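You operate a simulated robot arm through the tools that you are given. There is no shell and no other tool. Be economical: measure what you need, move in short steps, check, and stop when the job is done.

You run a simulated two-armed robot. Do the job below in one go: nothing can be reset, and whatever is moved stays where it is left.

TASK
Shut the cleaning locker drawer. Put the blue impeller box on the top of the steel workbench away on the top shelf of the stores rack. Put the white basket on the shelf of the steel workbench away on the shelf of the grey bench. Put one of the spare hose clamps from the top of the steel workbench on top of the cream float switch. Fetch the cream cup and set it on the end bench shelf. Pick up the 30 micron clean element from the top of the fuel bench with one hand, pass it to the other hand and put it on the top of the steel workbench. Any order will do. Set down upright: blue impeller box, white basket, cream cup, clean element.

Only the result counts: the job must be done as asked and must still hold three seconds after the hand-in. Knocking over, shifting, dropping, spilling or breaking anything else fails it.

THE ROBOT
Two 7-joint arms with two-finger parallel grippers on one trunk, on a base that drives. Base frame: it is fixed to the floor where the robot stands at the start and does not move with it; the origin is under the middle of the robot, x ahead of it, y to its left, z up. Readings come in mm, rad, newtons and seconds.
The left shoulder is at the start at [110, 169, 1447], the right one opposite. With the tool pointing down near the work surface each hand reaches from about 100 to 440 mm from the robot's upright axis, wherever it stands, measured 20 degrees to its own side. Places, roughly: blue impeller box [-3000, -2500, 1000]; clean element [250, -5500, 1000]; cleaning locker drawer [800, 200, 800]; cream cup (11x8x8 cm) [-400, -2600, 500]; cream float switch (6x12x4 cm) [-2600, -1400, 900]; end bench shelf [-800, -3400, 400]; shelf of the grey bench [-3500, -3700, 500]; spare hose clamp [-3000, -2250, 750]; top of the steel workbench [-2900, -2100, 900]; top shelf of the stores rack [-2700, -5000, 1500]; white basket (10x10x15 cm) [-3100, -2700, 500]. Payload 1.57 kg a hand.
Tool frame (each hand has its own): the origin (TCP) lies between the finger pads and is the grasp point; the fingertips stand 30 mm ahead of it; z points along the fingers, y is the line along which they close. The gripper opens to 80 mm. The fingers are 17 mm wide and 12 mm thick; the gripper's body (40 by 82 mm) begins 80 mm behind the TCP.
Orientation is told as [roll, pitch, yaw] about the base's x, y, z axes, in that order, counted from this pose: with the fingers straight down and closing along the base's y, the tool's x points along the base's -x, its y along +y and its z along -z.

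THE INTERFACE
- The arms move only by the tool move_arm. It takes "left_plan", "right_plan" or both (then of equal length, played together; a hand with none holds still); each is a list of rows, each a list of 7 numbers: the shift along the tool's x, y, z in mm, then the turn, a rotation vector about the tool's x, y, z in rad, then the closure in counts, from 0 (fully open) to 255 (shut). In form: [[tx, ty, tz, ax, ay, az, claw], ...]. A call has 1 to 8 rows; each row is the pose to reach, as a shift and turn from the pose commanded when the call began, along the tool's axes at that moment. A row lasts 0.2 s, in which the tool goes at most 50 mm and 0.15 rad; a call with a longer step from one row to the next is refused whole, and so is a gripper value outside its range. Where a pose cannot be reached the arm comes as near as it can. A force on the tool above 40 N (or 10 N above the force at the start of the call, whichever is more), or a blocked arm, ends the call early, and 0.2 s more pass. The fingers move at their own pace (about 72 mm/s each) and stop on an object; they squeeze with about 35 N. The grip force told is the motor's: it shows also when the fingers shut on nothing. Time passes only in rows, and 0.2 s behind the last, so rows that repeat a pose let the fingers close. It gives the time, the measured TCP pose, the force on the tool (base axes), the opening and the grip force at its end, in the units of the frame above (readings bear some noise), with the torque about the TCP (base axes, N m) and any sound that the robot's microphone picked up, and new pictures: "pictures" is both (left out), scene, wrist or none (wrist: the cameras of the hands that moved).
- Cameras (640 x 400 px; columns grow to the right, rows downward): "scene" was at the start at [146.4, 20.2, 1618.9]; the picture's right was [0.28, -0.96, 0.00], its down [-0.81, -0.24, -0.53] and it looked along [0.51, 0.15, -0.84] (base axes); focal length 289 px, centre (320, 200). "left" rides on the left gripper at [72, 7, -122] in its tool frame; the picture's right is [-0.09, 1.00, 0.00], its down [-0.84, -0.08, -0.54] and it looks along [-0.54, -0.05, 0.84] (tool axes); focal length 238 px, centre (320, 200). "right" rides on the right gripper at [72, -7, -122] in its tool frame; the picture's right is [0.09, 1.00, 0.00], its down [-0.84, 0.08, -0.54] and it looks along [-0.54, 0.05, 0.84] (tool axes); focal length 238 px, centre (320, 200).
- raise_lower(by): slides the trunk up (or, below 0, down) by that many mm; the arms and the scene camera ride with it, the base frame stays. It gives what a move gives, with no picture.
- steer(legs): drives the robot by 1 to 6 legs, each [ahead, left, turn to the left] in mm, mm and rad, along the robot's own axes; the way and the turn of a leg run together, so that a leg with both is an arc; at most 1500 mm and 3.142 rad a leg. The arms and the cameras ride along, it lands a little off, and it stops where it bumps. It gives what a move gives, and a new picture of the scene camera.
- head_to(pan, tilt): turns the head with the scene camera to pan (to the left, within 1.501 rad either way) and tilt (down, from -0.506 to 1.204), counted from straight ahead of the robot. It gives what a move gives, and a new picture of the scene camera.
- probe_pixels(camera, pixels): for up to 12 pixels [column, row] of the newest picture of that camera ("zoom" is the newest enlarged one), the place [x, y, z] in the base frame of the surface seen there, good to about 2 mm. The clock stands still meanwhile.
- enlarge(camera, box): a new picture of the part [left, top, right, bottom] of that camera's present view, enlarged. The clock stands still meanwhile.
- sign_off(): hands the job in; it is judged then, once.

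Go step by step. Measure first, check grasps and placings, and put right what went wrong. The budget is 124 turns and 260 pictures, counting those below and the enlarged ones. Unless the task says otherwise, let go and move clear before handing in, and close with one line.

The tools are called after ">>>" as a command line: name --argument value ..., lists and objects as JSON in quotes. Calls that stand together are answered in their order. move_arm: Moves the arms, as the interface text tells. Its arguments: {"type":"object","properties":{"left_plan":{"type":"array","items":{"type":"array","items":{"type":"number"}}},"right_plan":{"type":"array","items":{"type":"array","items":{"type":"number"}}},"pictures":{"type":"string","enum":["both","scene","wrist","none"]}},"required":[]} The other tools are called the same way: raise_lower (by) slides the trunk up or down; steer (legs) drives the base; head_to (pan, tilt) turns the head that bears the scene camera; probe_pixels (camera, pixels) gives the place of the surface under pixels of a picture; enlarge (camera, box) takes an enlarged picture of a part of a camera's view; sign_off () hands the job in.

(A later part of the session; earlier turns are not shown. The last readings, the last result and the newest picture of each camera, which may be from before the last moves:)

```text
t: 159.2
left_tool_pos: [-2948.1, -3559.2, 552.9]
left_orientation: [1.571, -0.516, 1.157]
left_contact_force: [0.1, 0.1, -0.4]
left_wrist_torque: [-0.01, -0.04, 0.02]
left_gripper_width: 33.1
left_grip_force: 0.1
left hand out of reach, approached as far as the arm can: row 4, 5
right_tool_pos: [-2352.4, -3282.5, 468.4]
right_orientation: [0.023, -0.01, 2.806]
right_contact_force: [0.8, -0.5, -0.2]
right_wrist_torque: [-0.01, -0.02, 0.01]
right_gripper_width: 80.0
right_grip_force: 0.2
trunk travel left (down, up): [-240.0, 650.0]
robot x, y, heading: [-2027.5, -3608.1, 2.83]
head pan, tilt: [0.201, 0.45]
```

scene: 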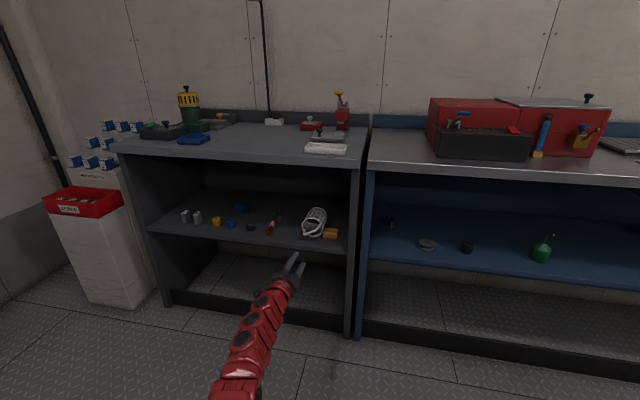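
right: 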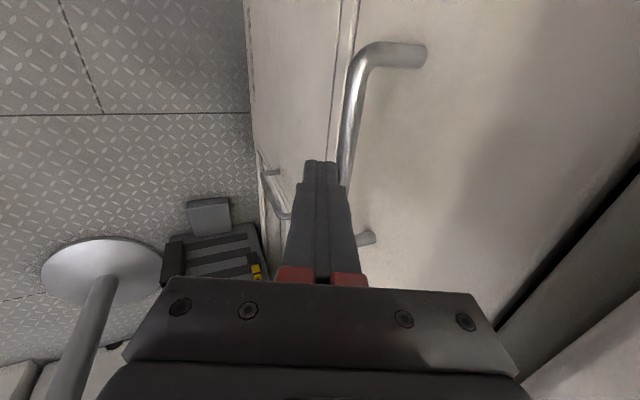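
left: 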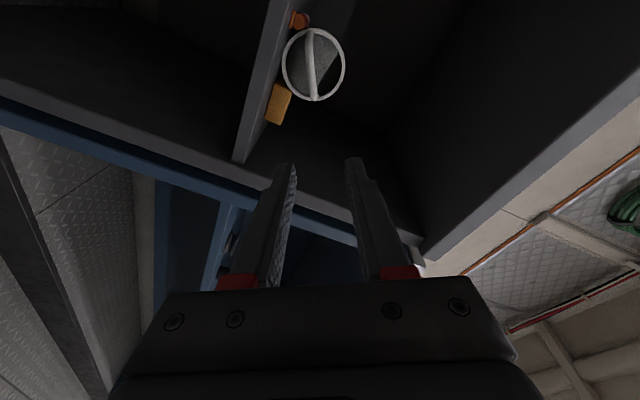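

>>> raise_lower --by -24

>>> enlarge --camera "scene" --box '[260, 190, 350, 255]'

>>> probe_pixels --camera "left" --pixels '[[310, 60], [308, 40], [313, 82], [315, 95], [308, 32], [300, 20]]'

```text
t: 159.9
left_tool_pos: [-2948.3, -3558.6, 529.5]
left_orientation: [1.569, -0.515, 1.157]
left_contact_force: [0.1, 0.5, 0.6]
left_wrist_torque: [-0.01, -0.02, -0.01]
left_gripper_width: 32.9
left_grip_force: 0.0
right_tool_pos: [-2353.5, -3283.1, 444.1]
right_orientation: [0.024, -0.01, 2.806]
right_contact_force: [-0.1, 0.4, -0.4]
right_wrist_torque: [-0.02, -0.01, -0.01]
right_gripper_width: 79.9
right_grip_force: 0.1
trunk travel left (down, up): [-216.0, 674.0]
robot x, y, heading: [-2028.5, -3605.8, 2.83]
head pan, tilt: [0.201, 0.45]
```

```text
6.15 times, centred on (305, 222) of scene
```

zoom: 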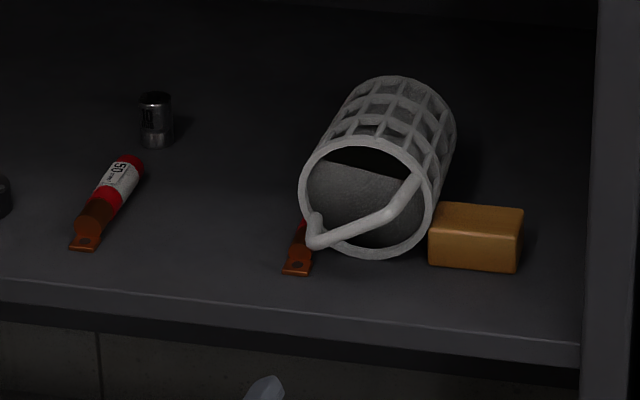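

```text
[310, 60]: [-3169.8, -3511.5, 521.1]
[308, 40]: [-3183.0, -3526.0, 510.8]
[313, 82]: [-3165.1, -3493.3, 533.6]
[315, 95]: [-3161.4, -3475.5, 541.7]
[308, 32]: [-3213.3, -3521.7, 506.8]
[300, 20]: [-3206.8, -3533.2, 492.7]
```

>>> probe_pixels --camera "zoom" --pixels '[[350, 232], [318, 242], [385, 214], [405, 195], [298, 265], [302, 240], [432, 255], [515, 260], [470, 215], [520, 212], [330, 150], [395, 140]]'

```text
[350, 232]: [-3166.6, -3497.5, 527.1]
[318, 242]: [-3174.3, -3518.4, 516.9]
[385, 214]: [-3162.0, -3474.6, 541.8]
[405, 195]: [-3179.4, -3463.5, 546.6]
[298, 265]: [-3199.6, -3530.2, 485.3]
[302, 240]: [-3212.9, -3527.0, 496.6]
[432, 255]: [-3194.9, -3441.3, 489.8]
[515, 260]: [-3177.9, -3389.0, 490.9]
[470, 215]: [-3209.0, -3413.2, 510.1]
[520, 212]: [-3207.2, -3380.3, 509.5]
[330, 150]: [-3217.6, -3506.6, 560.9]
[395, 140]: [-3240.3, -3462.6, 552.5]
```

>>> steer --legs '[[150, 7, 0]]'

>>> move_arm --left_plan '[[0, 0, 0, -0.059, 0.104, 0, 170], [0, 0, 0, -0.059, 0.104, 0, 170], [0, 0, 0, -0.059, 0.104, 0, 170]]' --pictures "wrist"

```text
t: 161.2
left_tool_pos: [-3093.6, -3518.6, 529.3]
left_orientation: [1.569, -0.514, 1.158]
left_contact_force: [0.1, -0.3, 0.2]
left_wrist_torque: [0.01, 0.01, 0.0]
left_gripper_width: 33.4
left_grip_force: 0.1
right_tool_pos: [-2498.6, -3242.3, 444.2]
right_orientation: [0.023, -0.011, 2.808]
right_contact_force: [-0.8, 0.6, -0.5]
right_wrist_torque: [0.0, -0.02, 0.0]
right_gripper_width: 80.4
right_grip_force: 0.0
trunk travel left (down, up): [-216.0, 674.0]
robot x, y, heading: [-2173.8, -3564.6, 2.831]
head pan, tilt: [0.201, 0.45]
```

scene: 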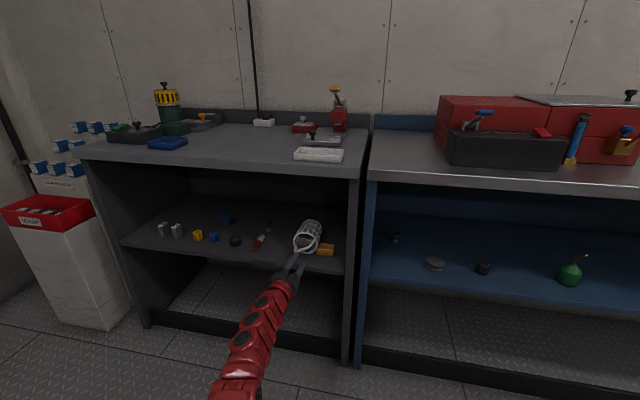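

```text
t: 162.1
left_tool_pos: [-3093.7, -3526.7, 523.4]
left_orientation: [1.521, -0.516, 1.323]
left_contact_force: [0.9, 0.7, -0.7]
left_wrist_torque: [-0.01, 0.03, 0.01]
left_gripper_width: 26.8
left_grip_force: 0.1
left hand out of reach, approached as far as the arm can: row 1, 2, 3
right_tool_pos: [-2500.6, -3243.8, 445.1]
right_orientation: [0.023, -0.01, 2.808]
right_contact_force: [-0.9, -0.2, 0.0]
right_wrist_torque: [0.03, -0.01, -0.01]
right_gripper_width: 80.1
right_grip_force: 0.0
trunk travel left (down, up): [-216.0, 674.0]
robot x, y, heading: [-2167.7, -3566.0, 2.828]
head pan, tilt: [0.201, 0.45]
```

left: 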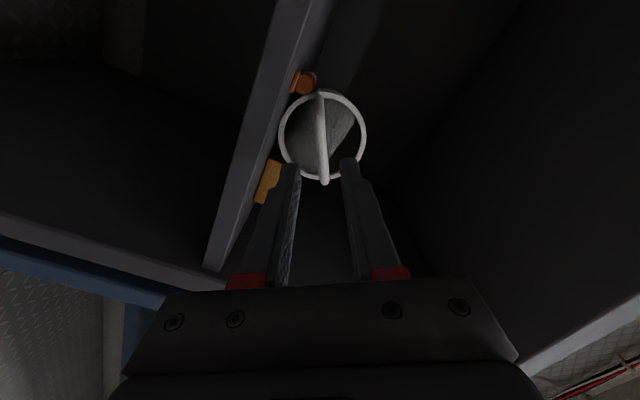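

>>> raise_lower --by 3

>>> steer --legs '[[30, -8, 0], [39, 0, 0]]'

>>> enlarge --camera "left" --box '[200, 60, 440, 260]'

```text
t: 162.6
left_tool_pos: [-3096.0, -3526.0, 528.2]
left_orientation: [1.523, -0.521, 1.322]
left_contact_force: [-0.6, -0.7, -0.1]
left_wrist_torque: [-0.02, 0.03, 0.03]
left_gripper_width: 26.7
left_grip_force: 0.2
right_tool_pos: [-2499.1, -3241.0, 448.6]
right_orientation: [0.023, -0.01, 2.807]
right_contact_force: [-1.0, 0.0, -0.2]
right_wrist_torque: [0.01, 0.01, 0.01]
right_gripper_width: 79.9
right_grip_force: 0.0
trunk travel left (down, up): [-219.0, 671.0]
robot x, y, heading: [-2169.2, -3567.8, 2.829]
head pan, tilt: [0.201, 0.45]
```

```text
t: 163.9
left_tool_pos: [-3159.0, -3497.1, 527.6]
left_orientation: [1.521, -0.519, 1.323]
left_contact_force: [-0.3, 0.2, -0.1]
left_wrist_torque: [0.01, 0.02, 0.01]
left_gripper_width: 26.6
left_grip_force: 0.0
right_tool_pos: [-2562.2, -3212.7, 447.6]
right_orientation: [0.023, -0.011, 2.806]
right_contact_force: [-0.2, 0.1, 0.3]
right_wrist_torque: [-0.05, -0.03, 0.01]
right_gripper_width: 80.0
right_grip_force: 0.1
trunk travel left (down, up): [-219.0, 671.0]
robot x, y, heading: [-2237.3, -3534.5, 2.831]
head pan, tilt: [0.201, 0.45]
```

scene: 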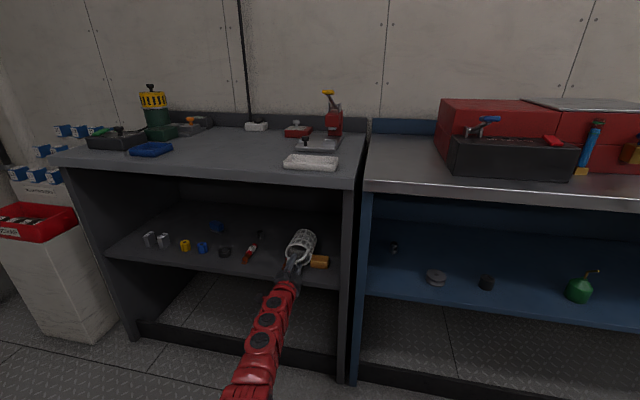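

```text
2.00 times, centred on (320, 160) of left
```

zoom: 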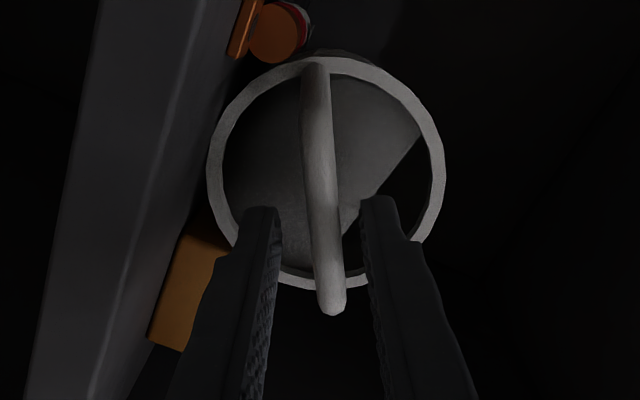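

The bar is centred between the fingers. I'll close and lift.

>>> move_arm --left_plan '[[0, 0, 0, 0, 0, 0, 215], [0, 0, 0, 0, 0, 0, 255], [0, 0, 0, 0, 0, 0, 255]]' --pictures "none"

>>> raise_lower --by 90

>>> enlarge --camera "scene" --box '[230, 190, 370, 290]'

```text
t: 164.7
left_tool_pos: [-3158.9, -3496.6, 528.8]
left_orientation: [1.522, -0.519, 1.324]
left_contact_force: [1.2, 0.3, 1.7]
left_wrist_torque: [0.01, 0.05, 0.0]
left_gripper_width: 9.0
left_grip_force: 27.5
right_tool_pos: [-2562.4, -3213.4, 448.5]
right_orientation: [0.024, -0.011, 2.807]
right_contact_force: [-0.4, 0.3, 0.0]
right_wrist_torque: [0.01, 0.01, 0.01]
right_gripper_width: 80.2
right_grip_force: 0.1
trunk travel left (down, up): [-219.0, 671.0]
robot x, y, heading: [-2235.1, -3539.5, 2.83]
head pan, tilt: [0.201, 0.45]
```

```text
t: 165.9
left_tool_pos: [-3159.1, -3496.6, 617.5]
left_orientation: [1.52, -0.518, 1.321]
left_contact_force: [-0.9, 0.5, -0.8]
left_wrist_torque: [-0.02, -0.06, -0.01]
left_gripper_width: 9.0
left_grip_force: 26.9
right_tool_pos: [-2563.0, -3214.7, 537.3]
right_orientation: [0.022, -0.01, 2.806]
right_contact_force: [-0.2, 0.0, -0.3]
right_wrist_torque: [-0.03, 0.01, 0.03]
right_gripper_width: 79.9
right_grip_force: 0.0
trunk travel left (down, up): [-309.0, 581.0]
robot x, y, heading: [-2233.3, -3539.0, 2.834]
head pan, tilt: [0.201, 0.45]
```

```text
4.00 times, centred on (300, 240) of scene
```

zoom: 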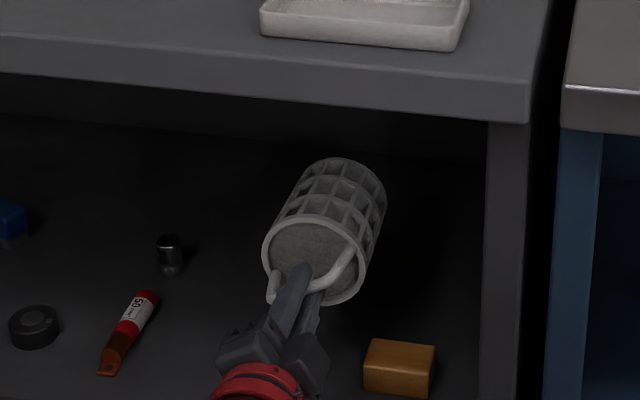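

>>> steer --legs '[[-330, 0, 0]]'

>>> move_arm --left_plan '[[0, 0, 0, 0, 0, 0.13, 255], [0, 0, 0, 0, 0, 0.26, 255], [0, 0, 0, 0, 0, 0.39, 255], [0, 0, 0, 0, 0, 0.52, 255]]' --pictures "none"

>>> move_arm --left_plan '[[0, 0, 0, -0.1, 0, 0, 255], [0, 0, 0, -0.1, 0, 0, 255]]' --pictures "both"

```text
t: 168.1
left_tool_pos: [-2846.2, -3602.2, 618.0]
left_orientation: [1.521, -0.518, 1.327]
left_contact_force: [0.8, 0.0, -1.0]
left_wrist_torque: [-0.03, -0.06, 0.03]
left_gripper_width: 9.1
left_grip_force: 27.3
right_tool_pos: [-2251.9, -3316.1, 538.3]
right_orientation: [0.023, -0.01, 2.811]
right_contact_force: [-0.3, 0.7, 0.3]
right_wrist_torque: [0.02, -0.04, 0.01]
right_gripper_width: 79.7
right_grip_force: 0.1
trunk travel left (down, up): [-309.0, 581.0]
robot x, y, heading: [-1919.5, -3636.0, 2.836]
head pan, tilt: [0.201, 0.45]
```

scene: 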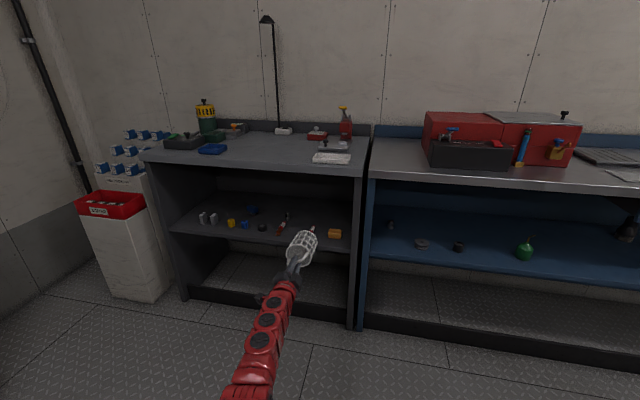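

```text
t: 169.1
left_tool_pos: [-2846.2, -3599.9, 624.1]
left_orientation: [1.529, 0.004, 1.304]
left_contact_force: [0.5, -0.9, -0.1]
left_wrist_torque: [-0.03, -0.11, -0.01]
left_gripper_width: 8.9
left_grip_force: 27.5
left hand out of reach, approached as far as the arm can: row 4
right_tool_pos: [-2251.1, -3315.8, 538.4]
right_orientation: [0.022, -0.01, 2.811]
right_contact_force: [0.1, 0.8, -0.2]
right_wrist_torque: [-0.02, 0.0, -0.02]
right_gripper_width: 80.2
right_grip_force: 0.0
trunk travel left (down, up): [-309.0, 581.0]
robot x, y, heading: [-1922.6, -3638.4, 2.835]
head pan, tilt: [0.201, 0.45]
```

```text
t: 169.7
left_tool_pos: [-2815.8, -3606.9, 641.1]
left_orientation: [1.629, 0.0, 1.302]
left_contact_force: [-0.1, -0.3, -1.3]
left_wrist_torque: [-0.02, -0.1, 0.0]
left_gripper_width: 8.8
left_grip_force: 27.6
left hand out of reach, approached as far as the arm can: row 1, 2
right_tool_pos: [-2252.2, -3315.4, 538.3]
right_orientation: [0.023, -0.012, 2.811]
right_contact_force: [0.0, 0.5, -0.3]
right_wrist_torque: [0.02, -0.01, -0.01]
right_gripper_width: 80.0
right_grip_force: 0.1
trunk travel left (down, up): [-309.0, 581.0]
robot x, y, heading: [-1921.8, -3636.4, 2.831]
head pan, tilt: [0.201, 0.45]
```

scene: 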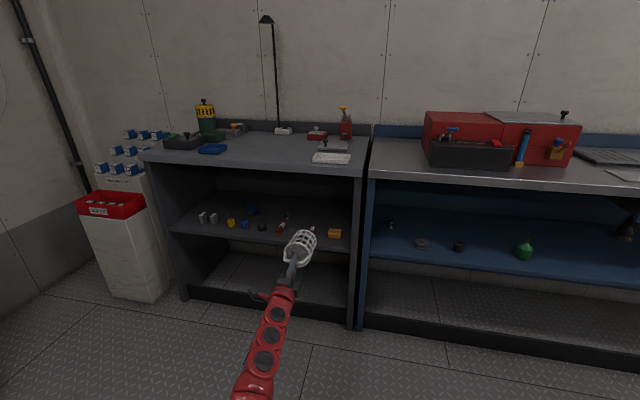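
left: 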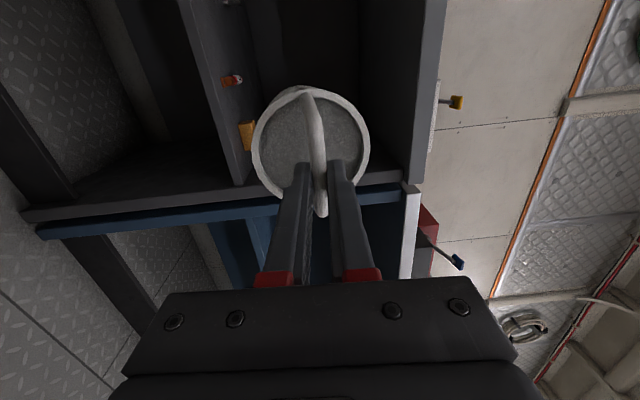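

The basket is held level with its bail slightly off-centre. I'll ease the grip to about 10.5 mm so it can swing down to hang upright.

>>> move_arm --left_plan '[[0, 0, 0, 0, 0, 0, 223], [0, 0, 0, 0, 0, 0, 223], [0, 0, 0, 0, 0, 0, 223], [0, 0, 0, 0, 0, 0, 223]]' --pictures "both"

```text
t: 170.7
left_tool_pos: [-2816.2, -3606.6, 640.7]
left_orientation: [1.63, 0.002, 1.304]
left_contact_force: [-0.7, 0.2, 0.2]
left_wrist_torque: [-0.01, -0.02, 0.01]
left_gripper_width: 10.1
left_grip_force: 0.1
right_tool_pos: [-2251.8, -3315.8, 537.3]
right_orientation: [0.023, -0.01, 2.811]
right_contact_force: [1.0, -0.2, -0.1]
right_wrist_torque: [0.02, 0.0, 0.01]
right_gripper_width: 79.9
right_grip_force: 0.1
trunk travel left (down, up): [-309.0, 581.0]
robot x, y, heading: [-1921.8, -3636.1, 2.83]
head pan, tilt: [0.201, 0.45]
```

scene: 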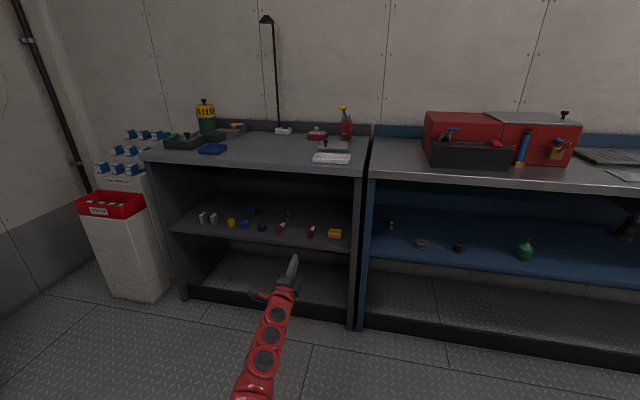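
left: 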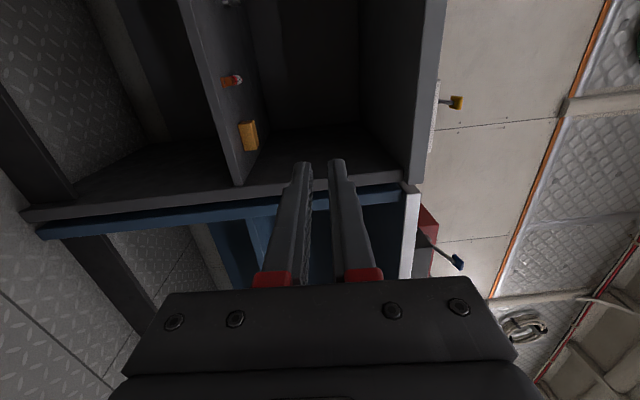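

The basket slipped off the fingers. I'll look down for it.

>>> head_to --pan 0.1 --tilt 0.95

```text
t: 171.7
left_tool_pos: [-2815.0, -3605.5, 642.0]
left_orientation: [1.628, 0.0, 1.302]
left_contact_force: [0.2, -0.7, 0.5]
left_wrist_torque: [0.01, 0.01, 0.02]
left_gripper_width: 10.0
left_grip_force: 0.1
right_tool_pos: [-2251.1, -3316.0, 537.0]
right_orientation: [0.023, -0.011, 2.809]
right_contact_force: [0.2, 0.6, 0.7]
right_wrist_torque: [0.0, -0.03, -0.02]
right_gripper_width: 80.0
right_grip_force: 0.1
trunk travel left (down, up): [-309.0, 581.0]
robot x, y, heading: [-1923.4, -3638.6, 2.833]
head pan, tilt: [0.099, 0.949]
```

scene: 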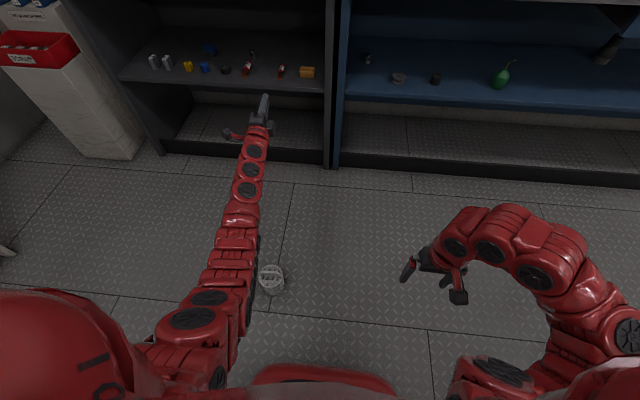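

>>> enlarge --camera "scene" --box '[220, 240, 330, 320]'

>>> probe_pixels --camera "scene" --pixels '[[270, 280], [271, 266], [283, 285], [262, 290], [270, 272], [275, 310]]'

```text
5.00 times, centred on (275, 280) of scene
```

zoom: 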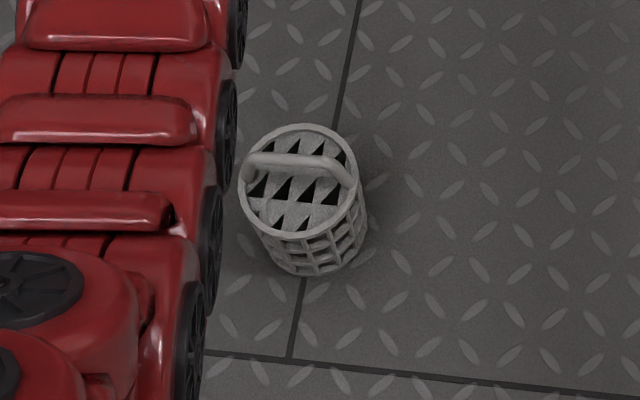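

```text
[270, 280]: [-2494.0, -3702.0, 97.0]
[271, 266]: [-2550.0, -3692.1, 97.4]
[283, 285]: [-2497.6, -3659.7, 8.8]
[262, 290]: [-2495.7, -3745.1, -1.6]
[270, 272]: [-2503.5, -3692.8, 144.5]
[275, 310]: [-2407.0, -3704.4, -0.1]
```

The basket landed upright on the floor near (-2500,-3700), bail bar at z about 141. I'll measure its bar and the space behind me.

>>> probe_pixels --camera "zoom" --pixels '[[258, 160], [300, 163], [330, 167], [245, 178], [350, 183], [290, 130], [290, 228], [350, 160], [285, 190]]'

>>> head_to --pan 1.45 --tilt 0.7

```text
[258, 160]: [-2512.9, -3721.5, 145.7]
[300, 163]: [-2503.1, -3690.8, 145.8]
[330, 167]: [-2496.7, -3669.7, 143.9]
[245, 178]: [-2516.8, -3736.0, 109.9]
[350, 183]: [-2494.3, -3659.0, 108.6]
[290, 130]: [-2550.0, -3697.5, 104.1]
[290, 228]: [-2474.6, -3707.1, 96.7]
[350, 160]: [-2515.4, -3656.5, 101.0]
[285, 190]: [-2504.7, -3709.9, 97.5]
```

```text
t: 173.2
left_tool_pos: [-2816.9, -3605.3, 641.2]
left_orientation: [1.628, 0.001, 1.303]
left_contact_force: [-0.8, -0.4, 0.1]
left_wrist_torque: [-0.02, 0.03, -0.02]
left_gripper_width: 10.0
left_grip_force: 0.1
right_tool_pos: [-2251.9, -3316.2, 537.2]
right_orientation: [0.023, -0.01, 2.809]
right_contact_force: [0.2, 0.3, 0.5]
right_wrist_torque: [0.0, 0.0, -0.02]
right_gripper_width: 80.2
right_grip_force: 0.0
trunk travel left (down, up): [-309.0, 581.0]
robot x, y, heading: [-1915.8, -3641.1, 2.829]
head pan, tilt: [1.45, 0.7]
```

scene: 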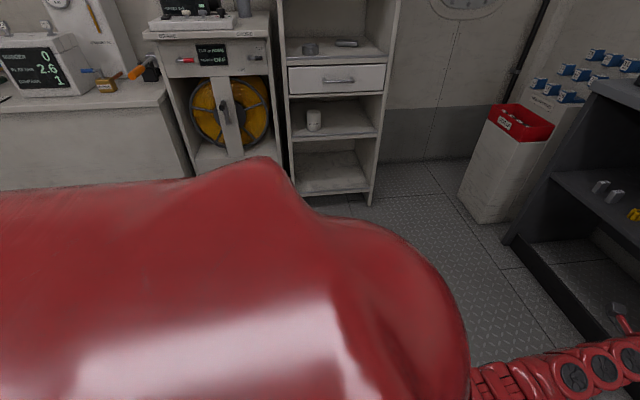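

The bar runs along (0.29,0.96), squared up to my heading, so I can regrasp with the hand pitched down about 26 degrees. I'll back off, move the right arm up out of the way and reshape the left arm.

>>> steer --legs '[[-200, 0, 0]]'

>>> move_arm --left_plan '[[0, -24, -36, 0.065, 0, 0, 185], [0, -48, -72, 0.13, 0, 0, 185], [0, -71, -108, 0.195, 0, 0, 185], [0, -95, -145, 0.26, 0, 0, 185], [0, -119, -181, 0.325, 0, 0, 185], [0, -143, -217, 0.39, 0, 0, 185], [0, -166, -254, 0.455, 0, 0, 185], [0, -190, -290, 0.52, 0, 0, 185]]' --right_plan '[[-25, 0, -19, 0, 0, 0, 0], [-50, 0, -38, 0, 0, 0, 0], [-75, 0, -57, 0, 0, 0, 0], [-100, 0, -76, 0, 0, 0, 0], [-125, 0, -95, 0, 0, 0, 0], [-150, 0, -114, 0, 0, 0, 0], [-175, 0, -133, 0, 0, 0, 0], [-200, 0, -150, 0, 0, 0, 0]]' --pictures "none"

>>> head_to --pan 0.15 --tilt 0.85

```text
t: 174.7
left_tool_pos: [-2625.9, -3662.9, 641.5]
left_orientation: [1.627, 0.001, 1.299]
left_contact_force: [0.5, -0.5, 0.1]
left_wrist_torque: [0.0, 0.02, 0.02]
left_gripper_width: 10.2
left_grip_force: 0.0
right_tool_pos: [-2060.9, -3375.1, 538.7]
right_orientation: [0.021, -0.012, 2.806]
right_contact_force: [-0.5, 0.0, 0.8]
right_wrist_torque: [0.01, 0.0, 0.0]
right_gripper_width: 80.1
right_grip_force: 0.2
trunk travel left (down, up): [-309.0, 581.0]
robot x, y, heading: [-1733.2, -3702.7, 2.824]
head pan, tilt: [1.45, 0.7]
```

scene: 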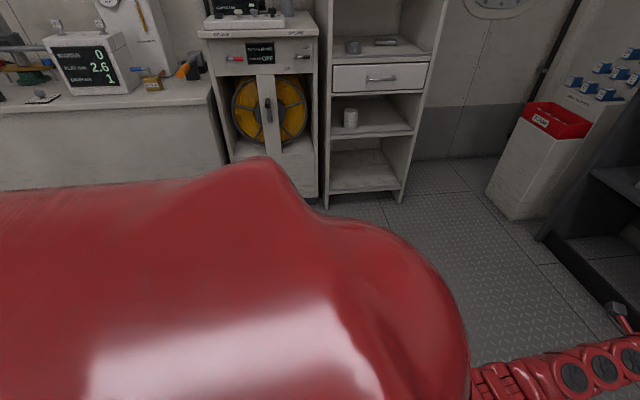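

```text
t: 176.5
left_tool_pos: [-2360.1, -3745.7, 412.7]
left_orientation: [1.149, 0.0, 1.293]
left_contact_force: [0.6, 0.5, 0.3]
left_wrist_torque: [-0.01, 0.03, 0.0]
left_gripper_width: 22.0
left_grip_force: 0.0
left hand out of reach, approached as far as the arm can: row 2, 4, 5, 6, 7, 8
right_tool_pos: [-2107.1, -3376.1, 569.3]
right_orientation: [0.07, -0.082, 2.803]
right_contact_force: [0.8, 0.4, 0.5]
right_wrist_torque: [0.01, 0.01, -0.01]
right_gripper_width: 79.9
right_grip_force: 0.1
right hand out of reach, approached as far as the arm can: row 1, 2, 3, 4, 5, 6, 7, 8
trunk travel left (down, up): [-309.0, 581.0]
robot x, y, heading: [-1734.2, -3696.2, 2.831]
head pan, tilt: [1.45, 0.7]
```

```text
t: 178.0
left_tool_pos: [-2360.1, -3744.9, 413.1]
left_orientation: [1.151, -0.001, 1.294]
left_contact_force: [0.7, -0.9, 0.8]
left_wrist_torque: [0.0, -0.01, 0.04]
left_gripper_width: 22.0
left_grip_force: 0.0
right_tool_pos: [-2105.5, -3375.9, 569.8]
right_orientation: [0.071, -0.081, 2.803]
right_contact_force: [-0.4, -0.4, -0.7]
right_wrist_torque: [-0.01, 0.01, 0.02]
right_gripper_width: 80.0
right_grip_force: 0.0
trunk travel left (down, up): [-309.0, 581.0]
robot x, y, heading: [-1734.7, -3699.1, 2.827]
head pan, tilt: [0.15, 0.85]
```

scene: 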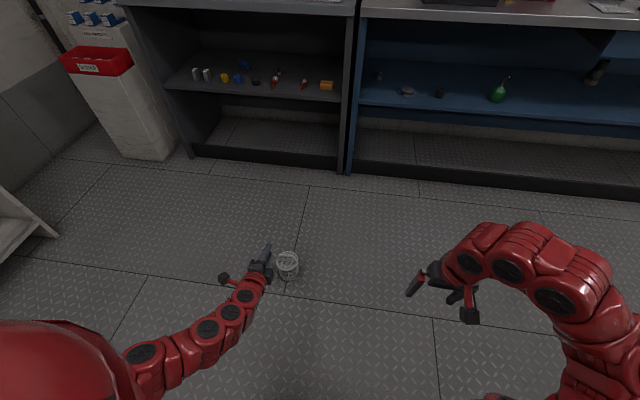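

>>> raise_lower --by -130

```text
t: 179.6
left_tool_pos: [-2360.7, -3746.4, 284.2]
left_orientation: [1.151, -0.001, 1.294]
left_contact_force: [-0.2, -0.2, 0.7]
left_wrist_torque: [-0.02, -0.03, 0.02]
left_gripper_width: 22.0
left_grip_force: 0.0
right_tool_pos: [-2106.4, -3373.9, 439.1]
right_orientation: [0.069, -0.082, 2.804]
right_contact_force: [0.1, 0.4, -0.7]
right_wrist_torque: [0.02, -0.03, 0.02]
right_gripper_width: 80.1
right_grip_force: 0.2
trunk travel left (down, up): [-179.0, 711.0]
robot x, y, heading: [-1736.6, -3696.8, 2.826]
head pan, tilt: [0.15, 0.85]
```

>>> raise_lower --by -50

>>> move_arm --left_plan '[[0, -18, 8, 0, 0, 0, 185], [0, -34, 16, 0, 0, 0, 185]]' --pictures "both"

```text
t: 180.5
left_tool_pos: [-2360.1, -3745.2, 233.1]
left_orientation: [1.15, -0.002, 1.294]
left_contact_force: [0.0, 1.2, 0.7]
left_wrist_torque: [-0.03, 0.0, 0.0]
left_gripper_width: 21.9
left_grip_force: 0.1
right_tool_pos: [-2105.8, -3375.3, 389.9]
right_orientation: [0.068, -0.082, 2.802]
right_contact_force: [-0.7, 0.1, 0.3]
right_wrist_torque: [0.0, 0.01, -0.02]
right_gripper_width: 80.0
right_grip_force: 0.2
trunk travel left (down, up): [-129.0, 761.0]
robot x, y, heading: [-1734.9, -3698.7, 2.827]
head pan, tilt: [0.15, 0.85]
```

```text
t: 181.1
left_tool_pos: [-2361.0, -3744.5, 196.0]
left_orientation: [1.151, -0.001, 1.294]
left_contact_force: [-0.5, 0.6, 0.1]
left_wrist_torque: [0.01, 0.03, 0.01]
left_gripper_width: 21.9
left_grip_force: 0.2
right_tool_pos: [-2107.3, -3376.5, 389.3]
right_orientation: [0.069, -0.082, 2.801]
right_contact_force: [-0.1, 0.1, 0.0]
right_wrist_torque: [0.0, -0.01, -0.03]
right_gripper_width: 79.7
right_grip_force: 0.0
trunk travel left (down, up): [-129.0, 761.0]
robot x, y, heading: [-1735.7, -3695.8, 2.833]
head pan, tilt: [0.15, 0.85]
```

scene: 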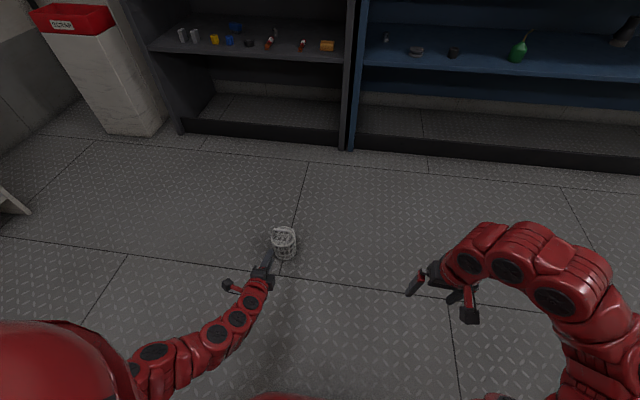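
left: 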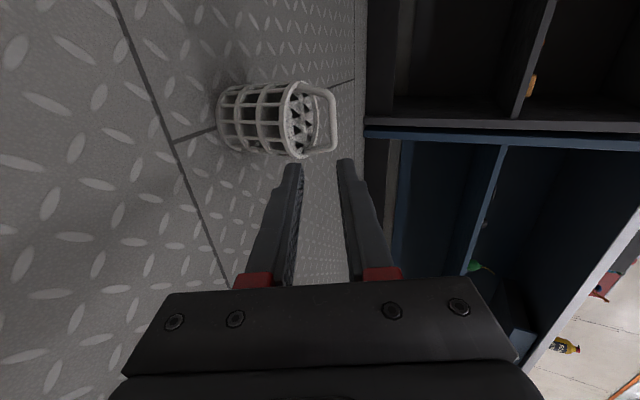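

>>> probe_pixels --camera "left" --pixels '[[332, 108], [333, 122], [331, 98], [333, 135], [300, 85], [303, 155], [325, 150], [322, 90]]'

```text
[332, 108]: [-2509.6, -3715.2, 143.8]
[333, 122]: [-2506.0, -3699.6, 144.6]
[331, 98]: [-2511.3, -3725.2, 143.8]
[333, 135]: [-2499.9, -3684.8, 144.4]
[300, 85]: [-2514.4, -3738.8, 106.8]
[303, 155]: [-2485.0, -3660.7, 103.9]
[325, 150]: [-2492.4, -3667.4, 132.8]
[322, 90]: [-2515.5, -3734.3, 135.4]
```

>>> steer --legs '[[95, -2, 0]]'

```text
t: 182.2
left_tool_pos: [-2450.4, -3714.1, 195.7]
left_orientation: [1.15, 0.0, 1.296]
left_contact_force: [-0.9, -0.2, -0.6]
left_wrist_torque: [-0.01, 0.03, 0.02]
left_gripper_width: 22.2
left_grip_force: 0.1
right_tool_pos: [-2193.4, -3345.7, 390.0]
right_orientation: [0.07, -0.083, 2.802]
right_contact_force: [0.1, -0.4, -0.5]
right_wrist_torque: [-0.01, -0.04, -0.03]
right_gripper_width: 79.8
right_grip_force: 0.0
trunk travel left (down, up): [-129.0, 761.0]
robot x, y, heading: [-1821.4, -3669.9, 2.827]
head pan, tilt: [0.15, 0.85]
```

scene: 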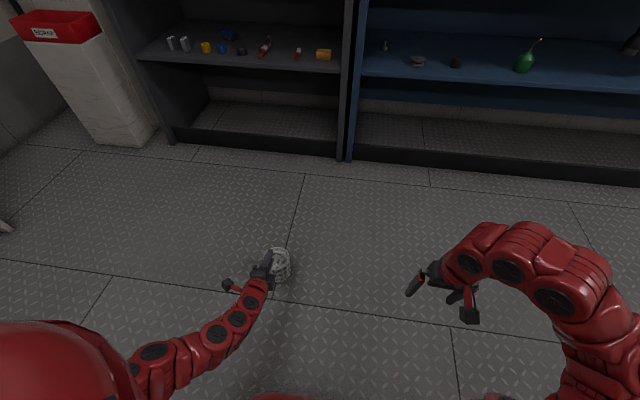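

>>> move_arm --left_plan '[[0, -25.6, 11.4, 0, 0, 0, 185], [0, -26, 40, 0, 0, 0, 185], [0, -26.7, 68.9, 0, 0, 0, 185], [0, -26.7, 68.9, 0, 0, 0, 185]]' --pictures "wrist"

```text
t: 183.2
left_tool_pos: [-2500.4, -3699.2, 143.9]
left_orientation: [1.152, 0.001, 1.294]
left_contact_force: [-0.3, 0.0, -0.2]
left_wrist_torque: [0.03, 0.02, 0.01]
left_gripper_width: 22.0
left_grip_force: 0.1
right_tool_pos: [-2193.9, -3345.1, 388.7]
right_orientation: [0.069, -0.082, 2.804]
right_contact_force: [0.0, 0.0, 0.4]
right_wrist_torque: [-0.03, 0.01, -0.01]
right_gripper_width: 80.3
right_grip_force: 0.0
trunk travel left (down, up): [-129.0, 761.0]
robot x, y, heading: [-1822.5, -3668.7, 2.826]
head pan, tilt: [0.15, 0.85]
```

left: 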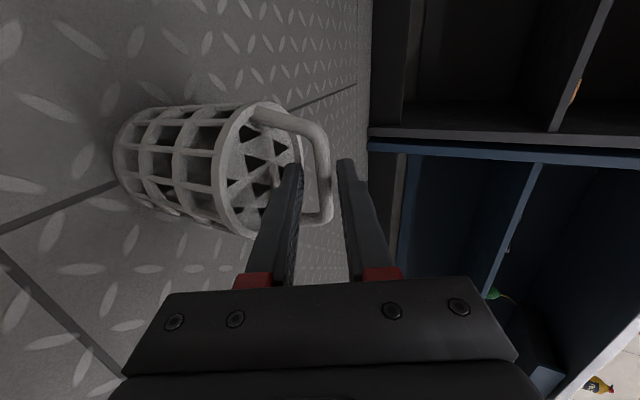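

The bar sits centred between the fingers. I'll close, lift and bring the trunk back up.

>>> move_arm --left_plan '[[0, 0, 0, 0, 0, 0, 215], [0, 0, 0, 0, 0, 0, 255], [0, 0, 0, 0, 0, 0, 255]]' --pictures "none"

>>> raise_lower --by 400

>>> raise_lower --by 135

>>> head_to --pan 0.2 --tilt 0.5

>>> enlarge --camera "left" --box '[0, 0, 640, 400]'

```text
t: 184.0
left_tool_pos: [-2499.8, -3698.6, 145.2]
left_orientation: [1.152, 0.003, 1.294]
left_contact_force: [-4.3, 0.7, 15.1]
left_wrist_torque: [-0.02, 0.14, -0.03]
left_gripper_width: 9.0
left_grip_force: 27.6
right_tool_pos: [-2194.4, -3344.6, 389.1]
right_orientation: [0.07, -0.082, 2.804]
right_contact_force: [0.1, -1.3, -0.6]
right_wrist_torque: [-0.02, 0.0, 0.01]
right_gripper_width: 80.0
right_grip_force: 0.0
trunk travel left (down, up): [-129.0, 761.0]
robot x, y, heading: [-1824.3, -3664.5, 2.83]
head pan, tilt: [0.15, 0.85]
```

```text
t: 187.9
left_tool_pos: [-2499.4, -3697.3, 542.9]
left_orientation: [1.15, 0.0, 1.295]
left_contact_force: [-0.3, -0.4, -0.7]
left_wrist_torque: [0.02, -0.03, 0.0]
left_gripper_width: 9.0
left_grip_force: 26.8
right_tool_pos: [-2194.3, -3344.6, 789.1]
right_orientation: [0.07, -0.082, 2.804]
right_contact_force: [-1.2, -0.4, -0.8]
right_wrist_torque: [0.01, 0.01, -0.01]
right_gripper_width: 80.1
right_grip_force: 0.0
trunk travel left (down, up): [-529.0, 361.0]
robot x, y, heading: [-1821.8, -3669.0, 2.828]
head pan, tilt: [0.15, 0.85]
```

```text
t: 189.5
left_tool_pos: [-2499.2, -3698.2, 676.6]
left_orientation: [1.15, 0.0, 1.296]
left_contact_force: [-0.6, -1.4, -1.6]
left_wrist_torque: [0.02, 0.0, -0.04]
left_gripper_width: 8.6
left_grip_force: 27.6
right_tool_pos: [-2195.7, -3344.4, 924.3]
right_orientation: [0.068, -0.082, 2.802]
right_contact_force: [-0.4, 0.7, 0.5]
right_wrist_torque: [-0.03, 0.0, -0.01]
right_gripper_width: 80.0
right_grip_force: 0.0
trunk travel left (down, up): [-664.0, 226.0]
robot x, y, heading: [-1823.0, -3668.8, 2.825]
head pan, tilt: [0.15, 0.85]
```

```text
t: 190.3
left_tool_pos: [-2500.2, -3698.9, 678.7]
left_orientation: [1.149, 0.0, 1.295]
left_contact_force: [0.2, 0.8, -1.0]
left_wrist_torque: [-0.01, -0.02, 0.03]
left_gripper_width: 9.1
left_grip_force: 27.1
right_tool_pos: [-2194.2, -3345.6, 924.8]
right_orientation: [0.07, -0.083, 2.803]
right_contact_force: [0.6, 1.2, -0.4]
right_wrist_torque: [0.04, -0.01, -0.01]
right_gripper_width: 79.9
right_grip_force: 0.0
trunk travel left (down, up): [-664.0, 226.0]
robot x, y, heading: [-1819.8, -3664.6, 2.825]
head pan, tilt: [0.201, 0.499]
```

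scene: 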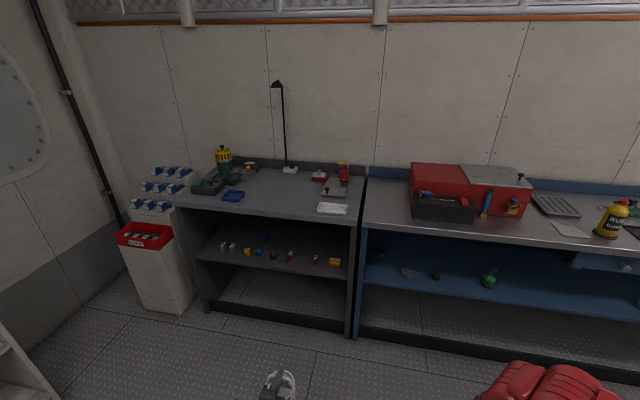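

```text
1.00 times, centred on (320, 200) of left (not enlarged: the box is as wide or as high as the picture)
```

zoom: 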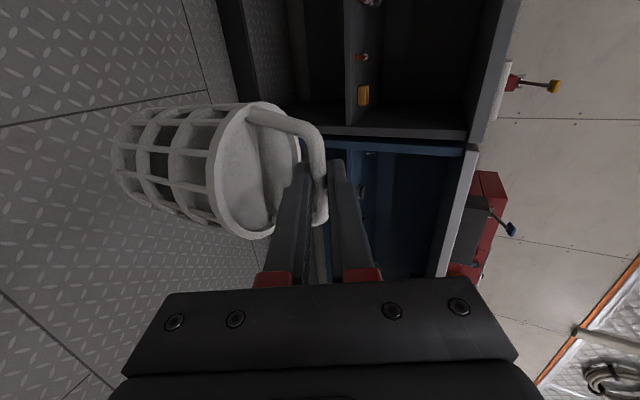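

The basket hangs straight from the hand again. I'll raise and extend the arm while lowering the trunk, so that it can enter the shelf level.

>>> move_arm --left_plan '[[0, 38.6, 4.6, 0, 0, 0, 255], [0, 77, 9.2, 0, 0, 0, 255], [0, 115.7, 13.8, 0, 0, 0, 255], [0, 154, 18.4, 0, 0, 0, 255], [0, 193, 23, 0, 0, 0, 255], [0, 231.4, 27.5, 0, 0, 0, 255]]' --pictures "none"

>>> move_arm --left_plan '[[0, 38.6, 4.6, 0, 0, 0, 255], [0, 77, 9.2, 0, 0, 0, 255], [0, 115.7, 13.8, 0, 0, 0, 255], [0, 154, 18.4, 0, 0, 0, 255], [0, 193, 23, 0, 0, 0, 255], [0, 231.4, 27.5, 0, 0, 0, 255]]' --pictures "none"

>>> raise_lower --by -400

>>> enlarge --camera "scene" --box '[0, 0, 640, 400]'

```text
t: 191.7
left_tool_pos: [-2622.9, -3694.8, 808.0]
left_orientation: [1.183, 0.02, 1.268]
left_contact_force: [-0.3, -0.7, -0.3]
left_wrist_torque: [0.01, -0.04, -0.02]
left_gripper_width: 8.7
left_grip_force: 27.6
left hand out of reach, approached as far as the arm can: row 3, 4, 5, 6
right_tool_pos: [-2195.2, -3346.3, 924.3]
right_orientation: [0.068, -0.081, 2.803]
right_contact_force: [0.6, -0.6, 0.5]
right_wrist_torque: [0.05, 0.0, 0.02]
right_gripper_width: 80.0
right_grip_force: 0.0
trunk travel left (down, up): [-664.0, 226.0]
robot x, y, heading: [-1823.3, -3671.3, 2.834]
head pan, tilt: [0.201, 0.499]
```

```text
t: 193.1
left_tool_pos: [-2742.0, -3662.0, 1007.6]
left_orientation: [1.149, 0.001, 1.296]
left_contact_force: [0.3, -0.2, -0.7]
left_wrist_torque: [-0.02, -0.03, 0.0]
left_gripper_width: 8.9
left_grip_force: 27.6
right_tool_pos: [-2195.2, -3343.4, 924.4]
right_orientation: [0.07, -0.082, 2.803]
right_contact_force: [-1.0, 0.6, 0.1]
right_wrist_torque: [-0.02, 0.03, -0.02]
right_gripper_width: 80.0
right_grip_force: 0.0
trunk travel left (down, up): [-664.0, 226.0]
robot x, y, heading: [-1821.0, -3671.4, 2.824]
head pan, tilt: [0.201, 0.499]
```

```text
t: 196.9
left_tool_pos: [-2739.7, -3662.5, 607.9]
left_orientation: [1.15, -0.002, 1.295]
left_contact_force: [0.3, 0.6, -1.2]
left_wrist_torque: [0.0, 0.0, 0.01]
left_gripper_width: 9.0
left_grip_force: 27.4
right_tool_pos: [-2194.0, -3344.7, 525.2]
right_orientation: [0.07, -0.082, 2.803]
right_contact_force: [0.1, 0.6, 0.2]
right_wrist_torque: [-0.01, -0.04, 0.0]
right_gripper_width: 80.1
right_grip_force: 0.0
trunk travel left (down, up): [-264.0, 626.0]
robot x, y, heading: [-1819.5, -3670.6, 2.827]
head pan, tilt: [0.201, 0.499]
```

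```text
1.00 times, centred on (320, 200) of scene (not enlarged: the box is as wide or as high as the picture)
```

zoom: 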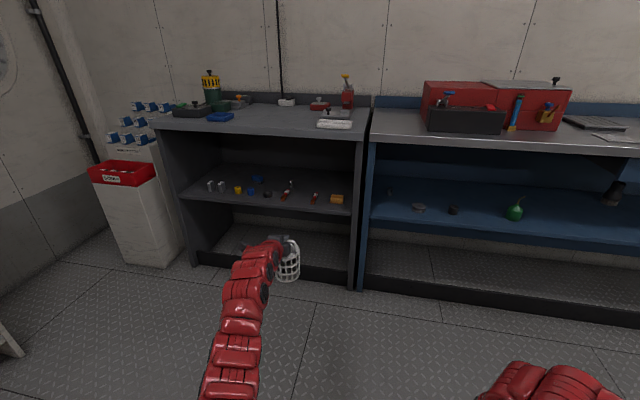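

>>> raise_lower --by 55

>>> enlarge --camera "scene" --box '[230, 160, 370, 250]'

```text
t: 197.9
left_tool_pos: [-2740.7, -3660.9, 661.7]
left_orientation: [1.149, -0.001, 1.296]
left_contact_force: [0.6, 0.1, -1.2]
left_wrist_torque: [0.0, 0.01, 0.03]
left_gripper_width: 8.8
left_grip_force: 27.2
right_tool_pos: [-2194.2, -3344.8, 579.0]
right_orientation: [0.068, -0.082, 2.804]
right_contact_force: [0.5, -0.6, -0.8]
right_wrist_torque: [0.0, -0.01, 0.04]
right_gripper_width: 80.0
right_grip_force: 0.2
trunk travel left (down, up): [-319.0, 571.0]
robot x, y, heading: [-1821.6, -3668.4, 2.829]
head pan, tilt: [0.201, 0.499]
```

```text
4.44 times, centred on (300, 205) of scene
```

zoom: 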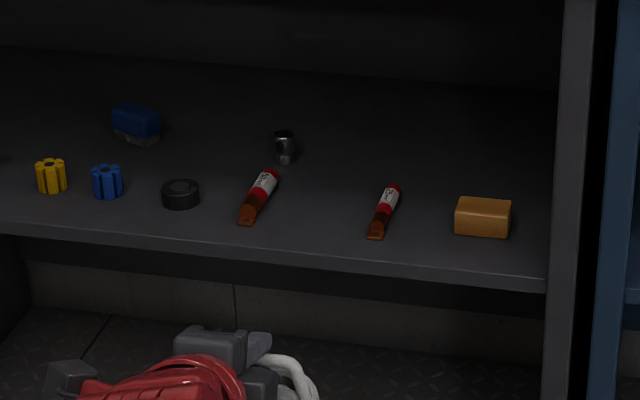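

>>> probe_pixels --camera "zoom" --pixels '[[253, 220], [278, 175], [368, 233], [386, 190], [295, 160], [325, 205], [330, 245], [325, 180]]'

```text
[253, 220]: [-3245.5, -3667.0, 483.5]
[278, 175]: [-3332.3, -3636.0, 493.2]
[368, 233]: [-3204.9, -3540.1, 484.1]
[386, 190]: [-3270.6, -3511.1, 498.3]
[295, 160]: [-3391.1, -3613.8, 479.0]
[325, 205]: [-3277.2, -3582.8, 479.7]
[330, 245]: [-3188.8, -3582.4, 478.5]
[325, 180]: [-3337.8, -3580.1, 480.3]
```

The gap between the two brushes is 134 mm wide, centred at a=4447, so I'll set the basket there at (-3286,-3587).

>>> steer --legs '[[0, 97, 0], [410, 0, 0]]'

```text
t: 201.2
left_tool_pos: [-3161.1, -3622.9, 662.4]
left_orientation: [1.15, 0.0, 1.291]
left_contact_force: [-0.4, -0.3, -1.1]
left_wrist_torque: [0.01, -0.04, -0.01]
left_gripper_width: 8.9
left_grip_force: 27.6
right_tool_pos: [-2613.4, -3306.5, 579.4]
right_orientation: [0.069, -0.083, 2.798]
right_contact_force: [-0.4, 0.9, 0.3]
right_wrist_torque: [0.0, -0.04, -0.02]
right_gripper_width: 79.8
right_grip_force: 0.0
trunk travel left (down, up): [-319.0, 571.0]
robot x, y, heading: [-2241.0, -3630.7, 2.823]
head pan, tilt: [0.201, 0.499]
```

scene: 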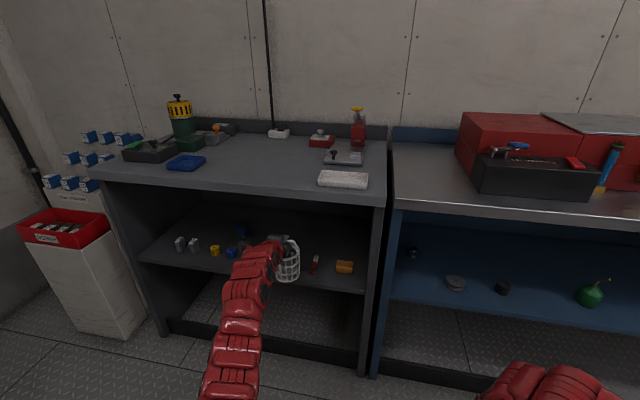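

>>> steer --legs '[[125, 4, 0]]'

>>> raise_lower --by -20

>>> enlarge --camera "scene" --box '[180, 180, 380, 320]'

>>> enlarge --camera "left" --box '[0, 0, 640, 400]'

```text
t: 202.4
left_tool_pos: [-3282.0, -3586.4, 661.5]
left_orientation: [1.148, 0.0, 1.291]
left_contact_force: [-0.4, 0.3, -0.9]
left_wrist_torque: [-0.03, 0.03, -0.02]
left_gripper_width: 8.9
left_grip_force: 27.7
right_tool_pos: [-2734.6, -3270.5, 577.8]
right_orientation: [0.071, -0.081, 2.799]
right_contact_force: [0.9, -1.8, 0.1]
right_wrist_torque: [-0.03, 0.0, 0.01]
right_gripper_width: 80.1
right_grip_force: 0.0
trunk travel left (down, up): [-319.0, 571.0]
robot x, y, heading: [-2362.3, -3595.4, 2.823]
head pan, tilt: [0.201, 0.499]
```

scene: 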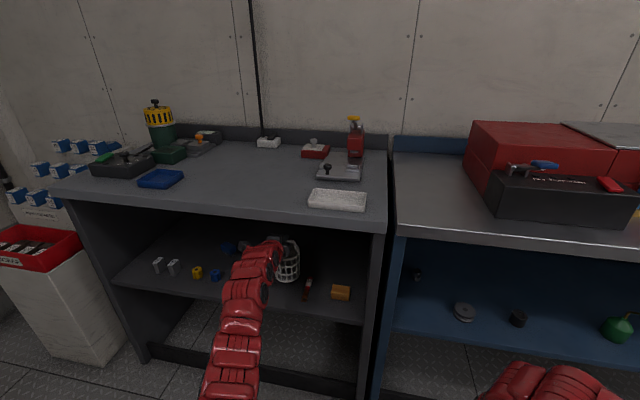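

```text
t: 203.1
left_tool_pos: [-3282.7, -3586.1, 643.5]
left_orientation: [1.152, 0.0, 1.289]
left_contact_force: [0.2, -0.6, -0.3]
left_wrist_torque: [0.02, -0.02, 0.02]
left_gripper_width: 8.9
left_grip_force: 27.8
right_tool_pos: [-2734.0, -3269.9, 559.3]
right_orientation: [0.071, -0.081, 2.8]
right_contact_force: [-0.3, -1.5, -0.7]
right_wrist_torque: [-0.04, 0.03, 0.02]
right_gripper_width: 79.9
right_grip_force: 0.1
trunk travel left (down, up): [-299.0, 591.0]
robot x, y, heading: [-2359.9, -3594.8, 2.826]
head pan, tilt: [0.201, 0.499]
```

```text
2.86 times, centred on (280, 250) of scene
```

zoom: 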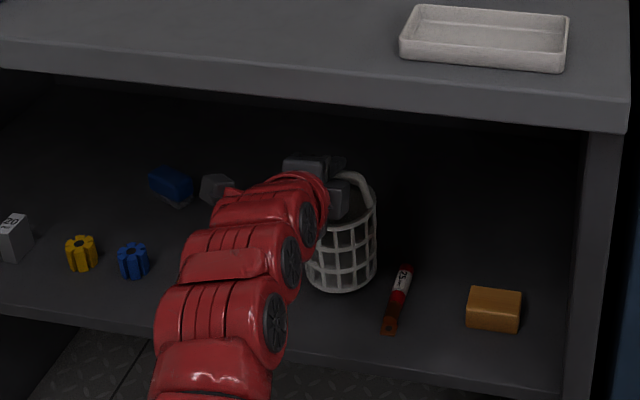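

```text
1.00 times, centred on (320, 200) of left (not enlarged: the box is as wide or as high as the picture)
```

zoom: 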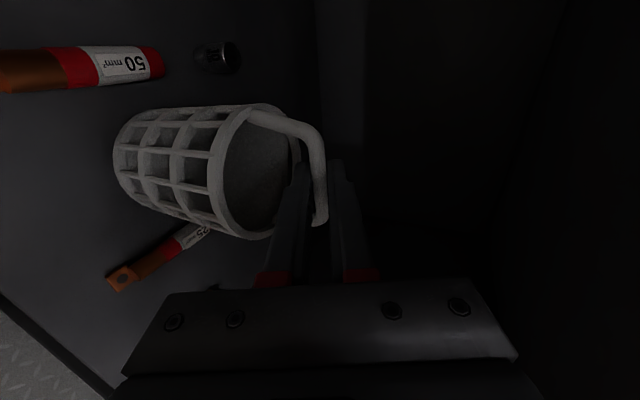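

The basket is centred between the two brushes and clear of the cylinder. I'll lower it.

>>> raise_lower --by -17

>>> raise_lower --by -2

```text
t: 203.8
left_tool_pos: [-3282.6, -3586.3, 626.4]
left_orientation: [1.153, 0.0, 1.288]
left_contact_force: [-0.7, 1.6, 3.6]
left_wrist_torque: [-0.02, -0.01, -0.01]
left_gripper_width: 8.8
left_grip_force: 27.5
right_tool_pos: [-2733.4, -3270.2, 541.3]
right_orientation: [0.069, -0.081, 2.798]
right_contact_force: [-1.3, 0.0, 0.2]
right_wrist_torque: [0.0, -0.02, -0.01]
right_gripper_width: 79.9
right_grip_force: 0.1
trunk travel left (down, up): [-282.0, 608.0]
robot x, y, heading: [-2364.1, -3599.1, 2.821]
head pan, tilt: [0.201, 0.499]
```

```text
t: 204.3
left_tool_pos: [-3280.2, -3585.4, 626.2]
left_orientation: [1.155, 0.0, 1.288]
left_contact_force: [-3.5, 1.5, 10.9]
left_wrist_torque: [0.02, 0.1, -0.03]
left_gripper_width: 9.1
left_grip_force: 27.7
right_tool_pos: [-2734.4, -3270.9, 539.7]
right_orientation: [0.069, -0.083, 2.797]
right_contact_force: [0.7, 0.0, -0.1]
right_wrist_torque: [-0.02, -0.01, 0.0]
right_gripper_width: 80.1
right_grip_force: 0.1
trunk travel left (down, up): [-280.0, 610.0]
robot x, y, heading: [-2361.8, -3598.4, 2.824]
head pan, tilt: [0.201, 0.499]
```

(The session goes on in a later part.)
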